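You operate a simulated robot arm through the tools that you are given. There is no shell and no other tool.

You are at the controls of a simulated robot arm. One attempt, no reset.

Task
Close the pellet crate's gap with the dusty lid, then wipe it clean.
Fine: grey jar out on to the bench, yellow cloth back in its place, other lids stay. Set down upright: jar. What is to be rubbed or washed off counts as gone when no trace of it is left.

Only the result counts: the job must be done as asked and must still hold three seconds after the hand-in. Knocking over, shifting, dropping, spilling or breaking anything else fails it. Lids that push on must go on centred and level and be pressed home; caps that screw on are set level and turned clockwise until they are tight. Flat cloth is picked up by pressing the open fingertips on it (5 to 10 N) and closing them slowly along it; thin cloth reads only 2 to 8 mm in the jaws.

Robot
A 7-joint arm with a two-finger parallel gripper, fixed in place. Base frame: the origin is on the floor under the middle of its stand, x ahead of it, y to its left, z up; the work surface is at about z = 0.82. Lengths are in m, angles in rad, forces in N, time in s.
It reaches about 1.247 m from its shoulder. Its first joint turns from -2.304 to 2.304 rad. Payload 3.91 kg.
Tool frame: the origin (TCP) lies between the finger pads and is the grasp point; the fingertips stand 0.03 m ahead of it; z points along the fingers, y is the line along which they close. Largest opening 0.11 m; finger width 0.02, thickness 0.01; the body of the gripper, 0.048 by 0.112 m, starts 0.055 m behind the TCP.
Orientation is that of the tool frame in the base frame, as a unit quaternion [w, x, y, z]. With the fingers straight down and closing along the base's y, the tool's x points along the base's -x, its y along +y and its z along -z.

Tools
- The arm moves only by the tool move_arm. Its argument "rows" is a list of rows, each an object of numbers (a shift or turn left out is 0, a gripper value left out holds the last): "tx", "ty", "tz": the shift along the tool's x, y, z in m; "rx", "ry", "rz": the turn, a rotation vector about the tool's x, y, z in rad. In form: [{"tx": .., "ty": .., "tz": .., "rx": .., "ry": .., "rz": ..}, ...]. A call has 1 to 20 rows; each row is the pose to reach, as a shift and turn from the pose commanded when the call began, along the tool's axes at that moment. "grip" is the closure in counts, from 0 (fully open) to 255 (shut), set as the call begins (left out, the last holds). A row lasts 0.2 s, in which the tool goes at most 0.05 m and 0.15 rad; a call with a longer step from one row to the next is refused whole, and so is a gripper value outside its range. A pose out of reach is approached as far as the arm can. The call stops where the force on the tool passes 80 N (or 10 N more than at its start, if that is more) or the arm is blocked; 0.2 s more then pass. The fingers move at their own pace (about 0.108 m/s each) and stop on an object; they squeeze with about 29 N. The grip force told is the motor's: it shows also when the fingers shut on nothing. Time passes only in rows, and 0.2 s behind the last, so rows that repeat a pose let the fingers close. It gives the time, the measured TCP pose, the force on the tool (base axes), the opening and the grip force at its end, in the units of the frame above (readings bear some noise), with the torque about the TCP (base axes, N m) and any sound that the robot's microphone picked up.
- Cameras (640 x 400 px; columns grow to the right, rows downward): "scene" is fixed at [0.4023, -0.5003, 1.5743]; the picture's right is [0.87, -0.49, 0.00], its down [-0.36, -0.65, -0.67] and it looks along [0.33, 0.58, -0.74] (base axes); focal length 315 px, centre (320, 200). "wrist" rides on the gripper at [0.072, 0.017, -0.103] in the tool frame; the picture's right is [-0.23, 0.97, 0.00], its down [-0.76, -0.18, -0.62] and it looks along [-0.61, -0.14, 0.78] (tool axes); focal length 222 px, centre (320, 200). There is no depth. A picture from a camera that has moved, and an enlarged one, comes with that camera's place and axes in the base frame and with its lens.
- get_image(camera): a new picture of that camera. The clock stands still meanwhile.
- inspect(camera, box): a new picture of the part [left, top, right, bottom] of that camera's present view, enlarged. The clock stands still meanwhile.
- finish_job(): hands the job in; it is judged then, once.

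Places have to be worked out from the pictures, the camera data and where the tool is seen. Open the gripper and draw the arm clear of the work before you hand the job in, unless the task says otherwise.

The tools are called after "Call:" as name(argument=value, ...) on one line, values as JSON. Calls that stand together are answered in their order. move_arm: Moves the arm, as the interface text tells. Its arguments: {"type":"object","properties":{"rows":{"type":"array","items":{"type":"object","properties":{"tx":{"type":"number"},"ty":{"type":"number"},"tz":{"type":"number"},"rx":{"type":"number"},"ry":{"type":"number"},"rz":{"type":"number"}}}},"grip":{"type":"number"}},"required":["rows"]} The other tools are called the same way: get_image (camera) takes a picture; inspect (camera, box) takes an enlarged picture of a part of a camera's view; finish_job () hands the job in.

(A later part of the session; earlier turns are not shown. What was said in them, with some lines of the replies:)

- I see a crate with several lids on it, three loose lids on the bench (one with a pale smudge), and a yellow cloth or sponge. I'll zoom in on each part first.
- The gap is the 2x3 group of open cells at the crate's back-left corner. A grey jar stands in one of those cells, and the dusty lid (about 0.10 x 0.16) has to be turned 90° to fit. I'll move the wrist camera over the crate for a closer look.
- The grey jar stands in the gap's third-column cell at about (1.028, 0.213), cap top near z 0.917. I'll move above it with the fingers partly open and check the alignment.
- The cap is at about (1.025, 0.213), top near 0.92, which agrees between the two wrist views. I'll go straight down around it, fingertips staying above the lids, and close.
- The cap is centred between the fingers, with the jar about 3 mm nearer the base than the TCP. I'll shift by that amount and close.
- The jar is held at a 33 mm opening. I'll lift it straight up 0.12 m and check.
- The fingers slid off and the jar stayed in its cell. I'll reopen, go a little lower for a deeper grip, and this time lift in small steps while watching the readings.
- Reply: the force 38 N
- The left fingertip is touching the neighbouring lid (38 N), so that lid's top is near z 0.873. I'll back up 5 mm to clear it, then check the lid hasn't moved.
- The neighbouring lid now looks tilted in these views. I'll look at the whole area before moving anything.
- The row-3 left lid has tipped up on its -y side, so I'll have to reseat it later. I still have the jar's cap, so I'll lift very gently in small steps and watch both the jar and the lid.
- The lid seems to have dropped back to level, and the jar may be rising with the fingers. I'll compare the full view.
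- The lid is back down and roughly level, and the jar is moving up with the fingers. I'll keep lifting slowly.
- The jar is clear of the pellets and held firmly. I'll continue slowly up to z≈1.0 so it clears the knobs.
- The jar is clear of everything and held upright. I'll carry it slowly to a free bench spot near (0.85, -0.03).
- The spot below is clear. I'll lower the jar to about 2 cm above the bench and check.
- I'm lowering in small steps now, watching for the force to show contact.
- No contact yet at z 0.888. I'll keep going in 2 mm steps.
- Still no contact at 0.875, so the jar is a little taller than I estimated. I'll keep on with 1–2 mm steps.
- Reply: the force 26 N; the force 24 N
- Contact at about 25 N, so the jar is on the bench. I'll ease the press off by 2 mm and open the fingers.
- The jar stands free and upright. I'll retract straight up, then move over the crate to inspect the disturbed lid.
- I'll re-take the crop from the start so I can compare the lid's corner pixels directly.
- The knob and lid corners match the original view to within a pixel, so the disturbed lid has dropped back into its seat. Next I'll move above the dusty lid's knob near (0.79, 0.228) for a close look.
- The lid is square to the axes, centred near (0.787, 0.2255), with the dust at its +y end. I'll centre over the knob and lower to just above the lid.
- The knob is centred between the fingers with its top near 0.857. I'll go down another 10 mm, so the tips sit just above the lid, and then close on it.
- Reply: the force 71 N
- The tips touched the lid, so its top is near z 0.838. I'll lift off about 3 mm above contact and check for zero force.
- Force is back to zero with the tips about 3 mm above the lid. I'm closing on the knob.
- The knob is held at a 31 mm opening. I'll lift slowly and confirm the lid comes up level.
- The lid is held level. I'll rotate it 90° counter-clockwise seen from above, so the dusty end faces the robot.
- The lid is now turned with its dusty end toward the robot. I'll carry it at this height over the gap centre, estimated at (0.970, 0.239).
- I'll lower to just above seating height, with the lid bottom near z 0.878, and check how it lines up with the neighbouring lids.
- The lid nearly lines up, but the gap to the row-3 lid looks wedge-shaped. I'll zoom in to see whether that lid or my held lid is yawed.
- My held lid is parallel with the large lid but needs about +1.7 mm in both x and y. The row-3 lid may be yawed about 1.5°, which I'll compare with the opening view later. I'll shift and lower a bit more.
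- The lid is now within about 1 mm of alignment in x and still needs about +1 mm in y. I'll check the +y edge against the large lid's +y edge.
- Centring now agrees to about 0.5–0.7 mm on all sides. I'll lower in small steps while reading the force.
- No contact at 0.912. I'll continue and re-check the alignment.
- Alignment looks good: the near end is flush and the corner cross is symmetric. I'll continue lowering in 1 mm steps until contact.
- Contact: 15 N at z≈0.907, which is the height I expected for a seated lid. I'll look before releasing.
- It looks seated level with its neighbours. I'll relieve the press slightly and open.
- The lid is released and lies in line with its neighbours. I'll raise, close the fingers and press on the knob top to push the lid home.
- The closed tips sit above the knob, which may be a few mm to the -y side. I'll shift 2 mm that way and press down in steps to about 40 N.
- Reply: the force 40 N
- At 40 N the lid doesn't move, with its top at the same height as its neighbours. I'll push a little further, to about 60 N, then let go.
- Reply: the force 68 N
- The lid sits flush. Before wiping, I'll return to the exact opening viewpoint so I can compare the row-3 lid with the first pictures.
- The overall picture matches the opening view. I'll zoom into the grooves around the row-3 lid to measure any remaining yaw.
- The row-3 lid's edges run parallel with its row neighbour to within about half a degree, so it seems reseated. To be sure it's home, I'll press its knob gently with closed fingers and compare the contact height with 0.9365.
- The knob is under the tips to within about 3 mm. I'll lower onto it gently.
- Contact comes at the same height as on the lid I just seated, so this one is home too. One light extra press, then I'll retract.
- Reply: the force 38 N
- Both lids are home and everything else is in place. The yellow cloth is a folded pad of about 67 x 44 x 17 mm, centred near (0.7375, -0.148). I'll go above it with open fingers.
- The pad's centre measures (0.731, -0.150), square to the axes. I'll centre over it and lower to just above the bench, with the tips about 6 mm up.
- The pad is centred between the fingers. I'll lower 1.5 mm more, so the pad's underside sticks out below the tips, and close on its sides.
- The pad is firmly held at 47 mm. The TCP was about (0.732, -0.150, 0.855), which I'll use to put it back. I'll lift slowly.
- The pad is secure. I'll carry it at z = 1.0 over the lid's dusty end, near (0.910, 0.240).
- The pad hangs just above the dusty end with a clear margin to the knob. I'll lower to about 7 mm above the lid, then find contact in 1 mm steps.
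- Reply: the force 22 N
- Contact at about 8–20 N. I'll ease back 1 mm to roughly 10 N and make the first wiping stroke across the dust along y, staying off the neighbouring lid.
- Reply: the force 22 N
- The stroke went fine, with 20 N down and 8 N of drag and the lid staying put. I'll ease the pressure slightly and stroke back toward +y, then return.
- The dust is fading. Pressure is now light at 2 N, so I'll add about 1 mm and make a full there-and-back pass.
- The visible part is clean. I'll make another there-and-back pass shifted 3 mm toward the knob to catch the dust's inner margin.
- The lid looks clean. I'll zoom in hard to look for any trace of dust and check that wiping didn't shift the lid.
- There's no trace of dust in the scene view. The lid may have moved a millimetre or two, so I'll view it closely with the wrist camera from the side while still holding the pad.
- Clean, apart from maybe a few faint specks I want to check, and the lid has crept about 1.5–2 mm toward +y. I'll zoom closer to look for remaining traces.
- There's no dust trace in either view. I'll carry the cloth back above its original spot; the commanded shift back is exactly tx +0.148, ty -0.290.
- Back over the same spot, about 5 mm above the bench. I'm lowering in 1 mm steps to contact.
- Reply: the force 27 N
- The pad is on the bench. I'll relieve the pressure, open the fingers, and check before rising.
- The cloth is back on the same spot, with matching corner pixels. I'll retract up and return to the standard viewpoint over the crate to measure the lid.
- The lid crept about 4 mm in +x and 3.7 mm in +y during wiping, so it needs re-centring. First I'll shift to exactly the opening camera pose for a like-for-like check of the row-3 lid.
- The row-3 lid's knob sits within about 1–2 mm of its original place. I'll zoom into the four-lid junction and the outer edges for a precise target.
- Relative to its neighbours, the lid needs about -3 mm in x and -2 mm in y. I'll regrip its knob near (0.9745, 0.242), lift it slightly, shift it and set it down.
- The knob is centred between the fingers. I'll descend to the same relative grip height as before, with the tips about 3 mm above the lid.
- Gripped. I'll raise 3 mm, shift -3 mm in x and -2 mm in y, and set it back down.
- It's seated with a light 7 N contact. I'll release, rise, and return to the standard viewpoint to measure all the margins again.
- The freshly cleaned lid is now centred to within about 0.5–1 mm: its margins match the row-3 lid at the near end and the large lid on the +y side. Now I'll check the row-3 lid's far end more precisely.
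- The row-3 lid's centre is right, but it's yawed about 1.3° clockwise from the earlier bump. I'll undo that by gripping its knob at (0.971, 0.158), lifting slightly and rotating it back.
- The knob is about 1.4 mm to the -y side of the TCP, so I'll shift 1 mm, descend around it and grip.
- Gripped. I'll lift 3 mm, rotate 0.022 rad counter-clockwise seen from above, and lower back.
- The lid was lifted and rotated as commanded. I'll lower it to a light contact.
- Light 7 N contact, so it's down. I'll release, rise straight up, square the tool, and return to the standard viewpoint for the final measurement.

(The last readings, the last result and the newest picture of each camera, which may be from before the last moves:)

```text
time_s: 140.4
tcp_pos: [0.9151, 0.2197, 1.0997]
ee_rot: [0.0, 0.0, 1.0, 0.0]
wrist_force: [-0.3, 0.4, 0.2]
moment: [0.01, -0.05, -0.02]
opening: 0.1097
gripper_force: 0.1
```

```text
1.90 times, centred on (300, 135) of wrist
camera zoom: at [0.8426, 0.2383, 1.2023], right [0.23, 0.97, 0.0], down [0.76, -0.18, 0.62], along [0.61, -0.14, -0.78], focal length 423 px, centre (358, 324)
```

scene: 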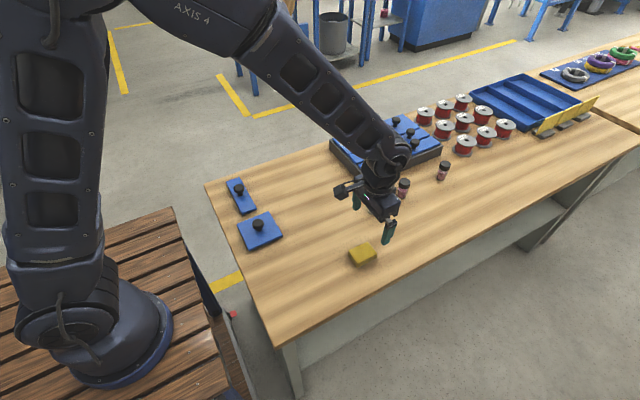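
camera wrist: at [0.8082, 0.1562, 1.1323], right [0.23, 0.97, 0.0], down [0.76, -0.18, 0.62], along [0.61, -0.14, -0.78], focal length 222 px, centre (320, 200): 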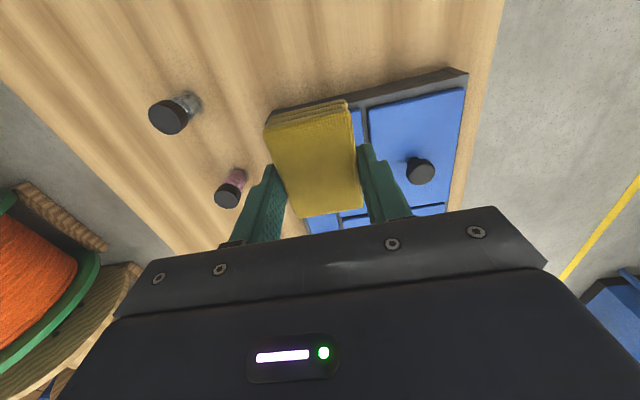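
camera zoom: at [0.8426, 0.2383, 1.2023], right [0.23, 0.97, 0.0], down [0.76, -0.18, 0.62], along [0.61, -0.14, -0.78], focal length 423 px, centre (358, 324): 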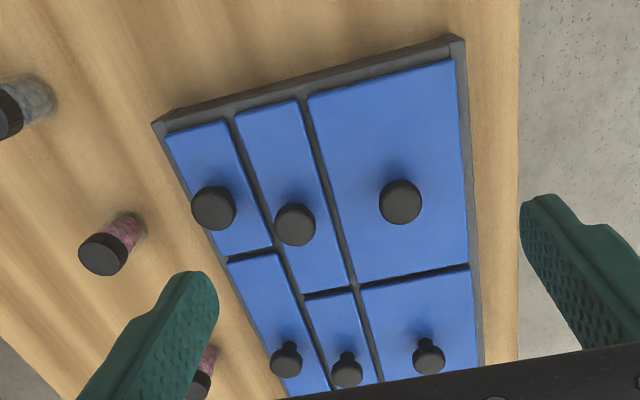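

The four-lid junction is now symmetric and all grooves run parallel. Since both lids were re-set, I'll press each knob once more, gently, to make sure they're home, starting with the cleaned lid.

Call:
move_arm(rows=[{"tx": -0.019, "ty": 0.006, "tz": 0.02}, {"tx": -0.038, "ty": 0.012, "tz": 0.045}, {"tx": -0.057, "ty": 0.0187, "tz": 0.07}, {"tx": -0.057, "ty": 0.0187, "tz": 0.1}, {"tx": -0.057, "ty": 0.0187, "tz": 0.13}, {"tx": -0.057, "ty": 0.0187, "tz": 0.15}, {"tx": -0.057, "ty": 0.0187, "tz": 0.157}, {"tx": -0.057, "ty": 0.0187, "tz": 0.157}], grip=255)

Call:
get_image(camera="wrist")

Call:
inspect(camera="scene", box=[325, 100, 415, 170])

```text
time_s: 142.2
tcp_pos: [0.9726, 0.2388, 0.9429]
ee_rot: [0.0, 0.0, 1.0, 0.0]
wrist_force: [-0.3, 0.5, -0.6]
moment: [-0.02, 0.01, 0.03]
opening: 0.0
gripper_force: 29.2
```

```text
taken
camera wrist: at [0.9, 0.256, 1.0462], right [0.23, 0.97, 0.0], down [0.76, -0.18, 0.62], along [0.61, -0.14, -0.78], focal length 222 px, centre (320, 200)
```

wrist: 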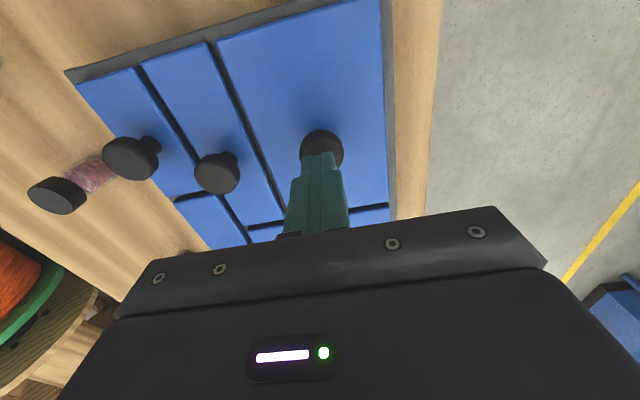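

```text
5.71 times, centred on (370, 135) of scene
camera zoom: at [0.4023, -0.5003, 1.5743], right [0.87, -0.49, 0.0], down [-0.36, -0.65, -0.67], along [0.33, 0.58, -0.74], focal length 1800 px, centre (34, 571)
```

zoom: 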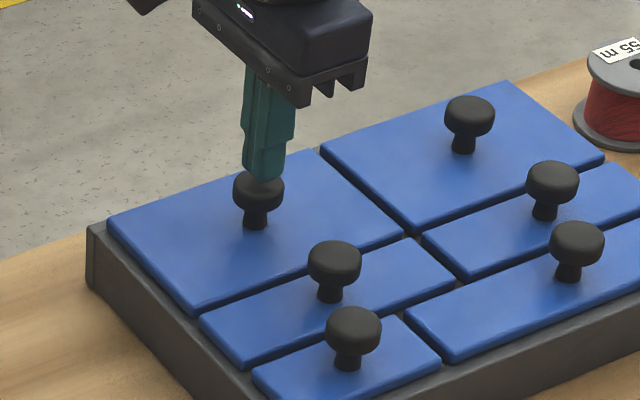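

Call:
move_arm(rows=[{"tz": 0.002}, {"tz": 0.004}, {"tz": 0.006}])

Call:
move_arm(rows=[{"tz": 0.001}, {"tz": 0.002}, {"tz": 0.003}])

```text
time_s: 143.0
tcp_pos: [0.9719, 0.2393, 0.9368]
ee_rot: [0.001, 0.0, 1.0, 0.0]
wrist_force: [-0.2, 0.0, 1.7]
moment: [0.0, -0.01, -0.01]
opening: 0.0
gripper_force: 29.1
```

```text
time_s: 143.8
tcp_pos: [0.9727, 0.2394, 0.9364]
ee_rot: [0.002, 0.0, 1.0, 0.001]
wrist_force: [-6.7, -3.0, 30.9]
moment: [-0.09, 0.29, -0.04]
opening: 0.0001
gripper_force: 28.6
```

The cleaned lid is seated at the same height as before. Now the same light press on the row-3 lid's knob.

Call:
move_arm(rows=[{"tz": -0.003}, {"tz": -0.015}, {"tz": -0.03}, {"tz": -0.03, "ty": -0.02}, {"tz": -0.03, "ty": -0.045}, {"tz": -0.03, "ty": -0.07}, {"tz": -0.03, "ty": -0.081}, {"tz": -0.02, "ty": -0.081}, {"tz": -0.009, "ty": -0.081}, {"tz": -0.003, "ty": -0.081}, {"tz": -0.003, "ty": -0.081}])

Call:
move_arm(rows=[{"tz": 0.001}, {"tz": 0.002}, {"tz": 0.003}])

```text
time_s: 146.2
tcp_pos: [0.973, 0.1573, 0.9376]
ee_rot: [0.001, 0.0, 1.0, 0.001]
wrist_force: [-0.3, -0.8, 3.2]
moment: [-0.02, -0.01, 0.02]
opening: 0.0
gripper_force: 28.9
```

```text
time_s: 147.0
tcp_pos: [0.9727, 0.1574, 0.9367]
ee_rot: [0.002, 0.0, 1.0, 0.001]
wrist_force: [-6.6, -2.3, 31.6]
moment: [-0.03, 0.21, 0.06]
opening: 0.0
gripper_force: 29.6
```

Both lids are home at the same height. I'll retract, open the gripper, back off to the standard viewpoint, and check everything one last time.

Call:
move_arm(rows=[{"tz": -0.003}, {"tz": -0.015}, {"tz": -0.04}, {"tz": -0.08}, {"tz": -0.12}, {"tz": -0.15, "tx": 0.02, "ty": 0.02}, {"tz": -0.165, "tx": 0.04, "ty": 0.045}, {"tz": -0.165, "tx": 0.0555, "ty": 0.0635}, {"tz": -0.165, "tx": 0.0555, "ty": 0.0635}], grip=255)

Call:
move_arm(rows=[{"tz": 0}, {"tz": 0}, {"tz": 0}, {"tz": 0}], grip=0)

Call:
inspect(camera="wrist", box=[290, 40, 390, 190])

Call:
inspect(camera="wrist", box=[295, 160, 345, 195])

Call:
inspect(camera="wrist", box=[345, 145, 395, 180])

Call:
inspect(camera="wrist", box=[285, 65, 335, 100])

```text
time_s: 149.0
tcp_pos: [0.9178, 0.2226, 1.0995]
ee_rot: [0.0, 0.0, 1.0, -0.001]
wrist_force: [-0.1, -0.4, 0.1]
moment: [0.0, -0.02, 0.0]
opening: 0.0
gripper_force: 29.1
```

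```text
time_s: 150.0
tcp_pos: [0.9166, 0.2223, 1.0979]
ee_rot: [-0.001, 0.0, 1.0, 0.0]
wrist_force: [0.4, 0.2, 0.2]
moment: [-0.01, 0.01, -0.01]
opening: 0.1098
gripper_force: 0.1
```

```text
2.67 times, centred on (340, 115) of wrist
camera zoom: at [0.8444, 0.2387, 1.2023], right [0.23, 0.97, 0.0], down [0.76, -0.18, 0.62], along [0.61, -0.14, -0.78], focal length 592 px, centre (267, 427)
```

zoom: 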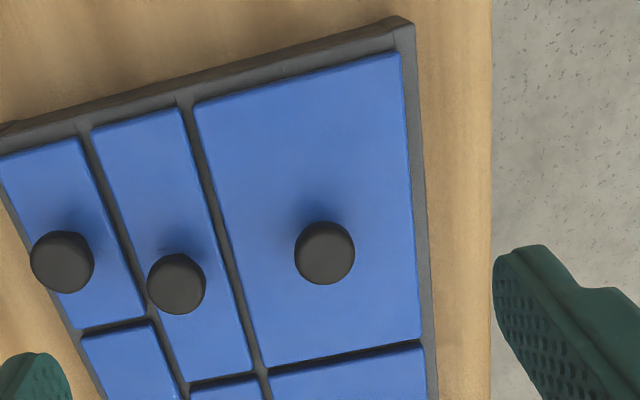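

```text
11.43 times, centred on (320, 178) of wrist
camera zoom: at [0.8444, 0.2387, 1.2023], right [0.23, 0.97, 0.0], down [0.76, -0.18, 0.62], along [0.61, -0.14, -0.78], focal length 2538 px, centre (320, 457)
```

zoom: 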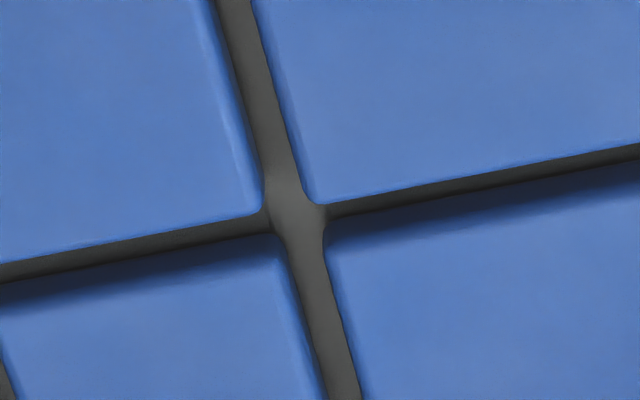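

```text
11.43 times, centred on (370, 162) of wrist
camera zoom: at [0.8444, 0.2387, 1.2023], right [0.23, 0.97, 0.0], down [0.76, -0.18, 0.62], along [0.61, -0.14, -0.78], focal length 2538 px, centre (-251, 629)
```

zoom: 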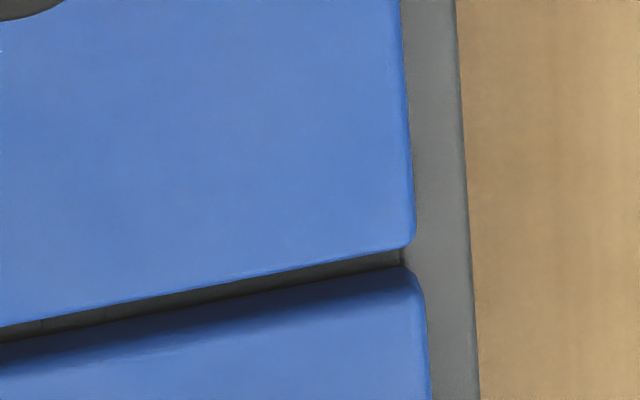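

```text
11.43 times, centred on (310, 82) of wrist
camera zoom: at [0.8444, 0.2387, 1.2023], right [0.23, 0.97, 0.0], down [0.76, -0.18, 0.62], along [0.61, -0.14, -0.78], focal length 2538 px, centre (434, 1543)
```

zoom: 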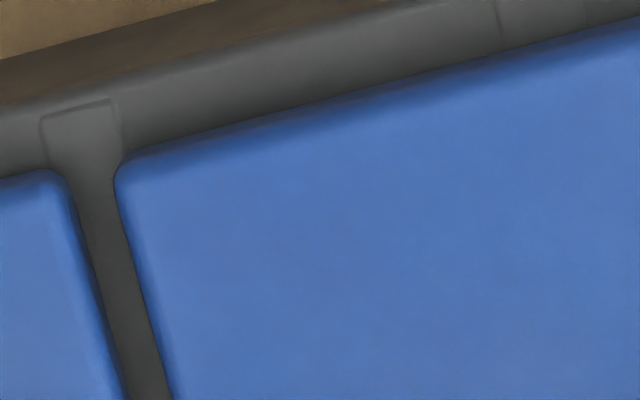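

The lid is centred and clean with its grooves aligned. I'll draw the arm back to its starting area and take one last overall look.

Call:
move_arm(rows=[{"tx": 0.02, "tz": -0.01}, {"tx": 0.055, "ty": -0.006, "tz": -0.02}, {"tx": 0.09, "ty": -0.012, "tz": -0.02}, {"tx": 0.13, "ty": -0.02, "tz": -0.02}, {"tx": 0.17, "ty": -0.028, "tz": -0.02}, {"tx": 0.21, "ty": -0.035, "tz": -0.02}, {"tx": 0.25, "ty": -0.042, "tz": -0.02}, {"tx": 0.29, "ty": -0.05, "tz": -0.02}, {"tx": 0.33, "ty": -0.056, "tz": -0.02}, {"tx": 0.36, "ty": -0.06, "tz": -0.02}, {"tx": 0.36, "ty": -0.06, "tz": -0.02}])

Call:
get_image(camera="scene")

Call:
inspect(camera="scene", box=[320, 100, 460, 190])

Call:
inspect(camera="scene", box=[330, 150, 470, 280])

Call:
inspect(camera="scene", box=[328, 125, 368, 152])

Call:
inspect(camera="scene", box=[210, 140, 350, 260])

```text
time_s: 152.4
tcp_pos: [0.5555, 0.1616, 1.1189]
ee_rot: [0.0, 0.0, 1.0, 0.0]
wrist_force: [0.8, -0.6, 0.6]
moment: [0.01, 0.01, -0.04]
opening: 0.1098
gripper_force: 0.1
```

```text
taken
```

scene: 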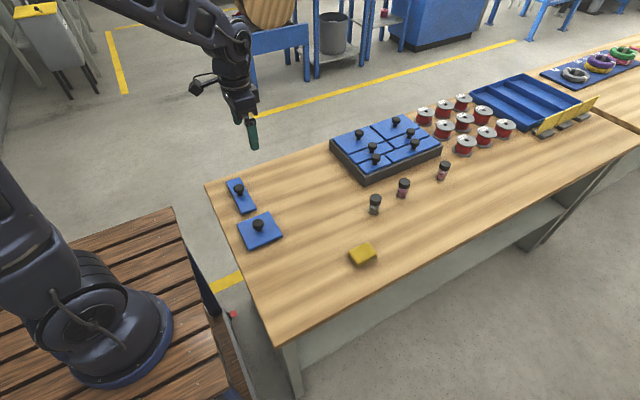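

```text
4.44 times, centred on (390, 145) of scene
camera zoom: at [0.4023, -0.5003, 1.5743], right [0.87, -0.49, 0.0], down [-0.36, -0.65, -0.67], along [0.33, 0.58, -0.74], focal length 1400 px, centre (9, 444)
```

zoom: 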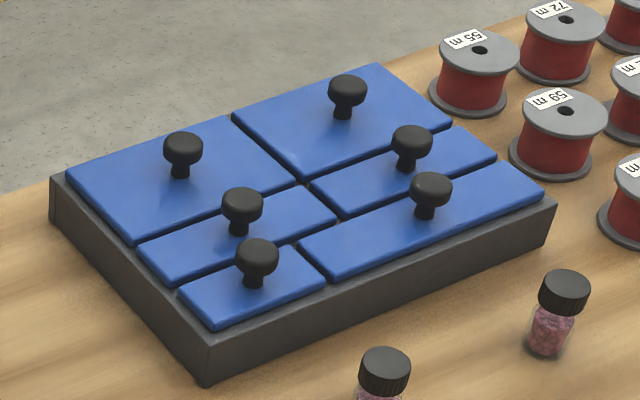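

```text
3.08 times, centred on (400, 215) of scene
camera zoom: at [0.4023, -0.5003, 1.5743], right [0.87, -0.49, 0.0], down [-0.36, -0.65, -0.67], along [0.33, 0.58, -0.74], focal length 969 px, centre (74, 154)
```

zoom: 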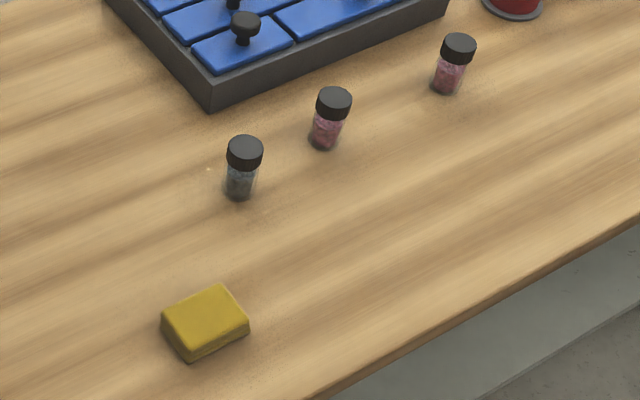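

```text
14.81 times, centred on (348, 138) of scene
camera zoom: at [0.4023, -0.5003, 1.5743], right [0.87, -0.49, 0.0], down [-0.36, -0.65, -0.67], along [0.33, 0.58, -0.74], focal length 4667 px, centre (-95, 1111)
```

zoom: 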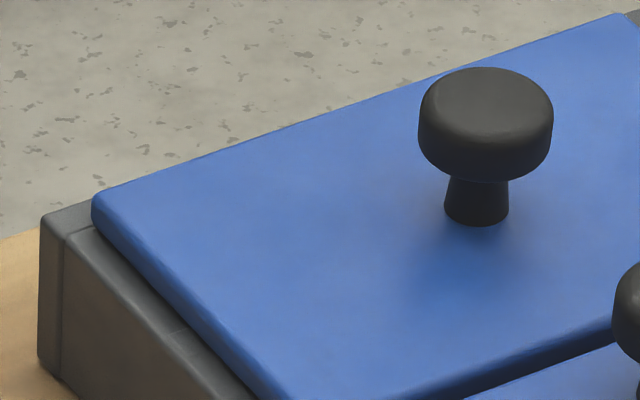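

```text
3.33 times, centred on (280, 200) of scene
camera zoom: at [0.4023, -0.5003, 1.5743], right [0.87, -0.49, 0.0], down [-0.36, -0.65, -0.67], along [0.33, 0.58, -0.74], focal length 1050 px, centre (453, 200)
```

zoom: 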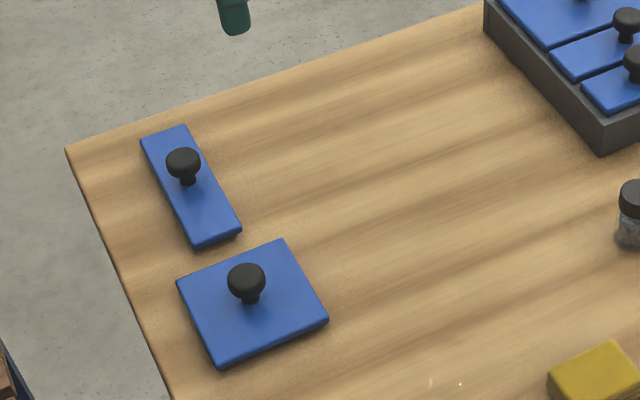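

Everything is in place:
- The crate's gap is closed and the lid is clean and flush.
- The grey jar stands upright on the bench.
- The cloth is back on its spot.
- The other lids and jars match the opening pictures.
- The gripper is open and clear.

I'm handing in.

Call:
finish_job()

```text
The job is handed in.
```

I closed the crate's gap with the dusty lid, wiped the lid clean and handed the job in. I haven't seen the judge's result.

- **Lid:** it sits level and centred to within about 1 mm. I pressed it down to about 65 N before wiping and about 30 N after the final placement. No dust shows in either camera.
- **Lid shift while wiping:** the wiping pushed the lid about 4 mm off centre. I gripped the knob again, moved it back and pressed it down once more.
- **Grey jar:** it stands upright on the bench, in front of the crate. The first lift slipped, but the second held.
- **Yellow cloth:** it is back where I picked it up, and its corners match the opening pictures.
- **Other lids:** I bumped the neighbouring lid on the crate while reaching for the jar. It tipped up, dropped back and ended about 1.3° twisted. I turned it straight again and pressed it down. It now lines up with its neighbours and sits within about 1 mm of where it started. The other lids are as they were.

The gripper is open and the arm is back near its starting position.
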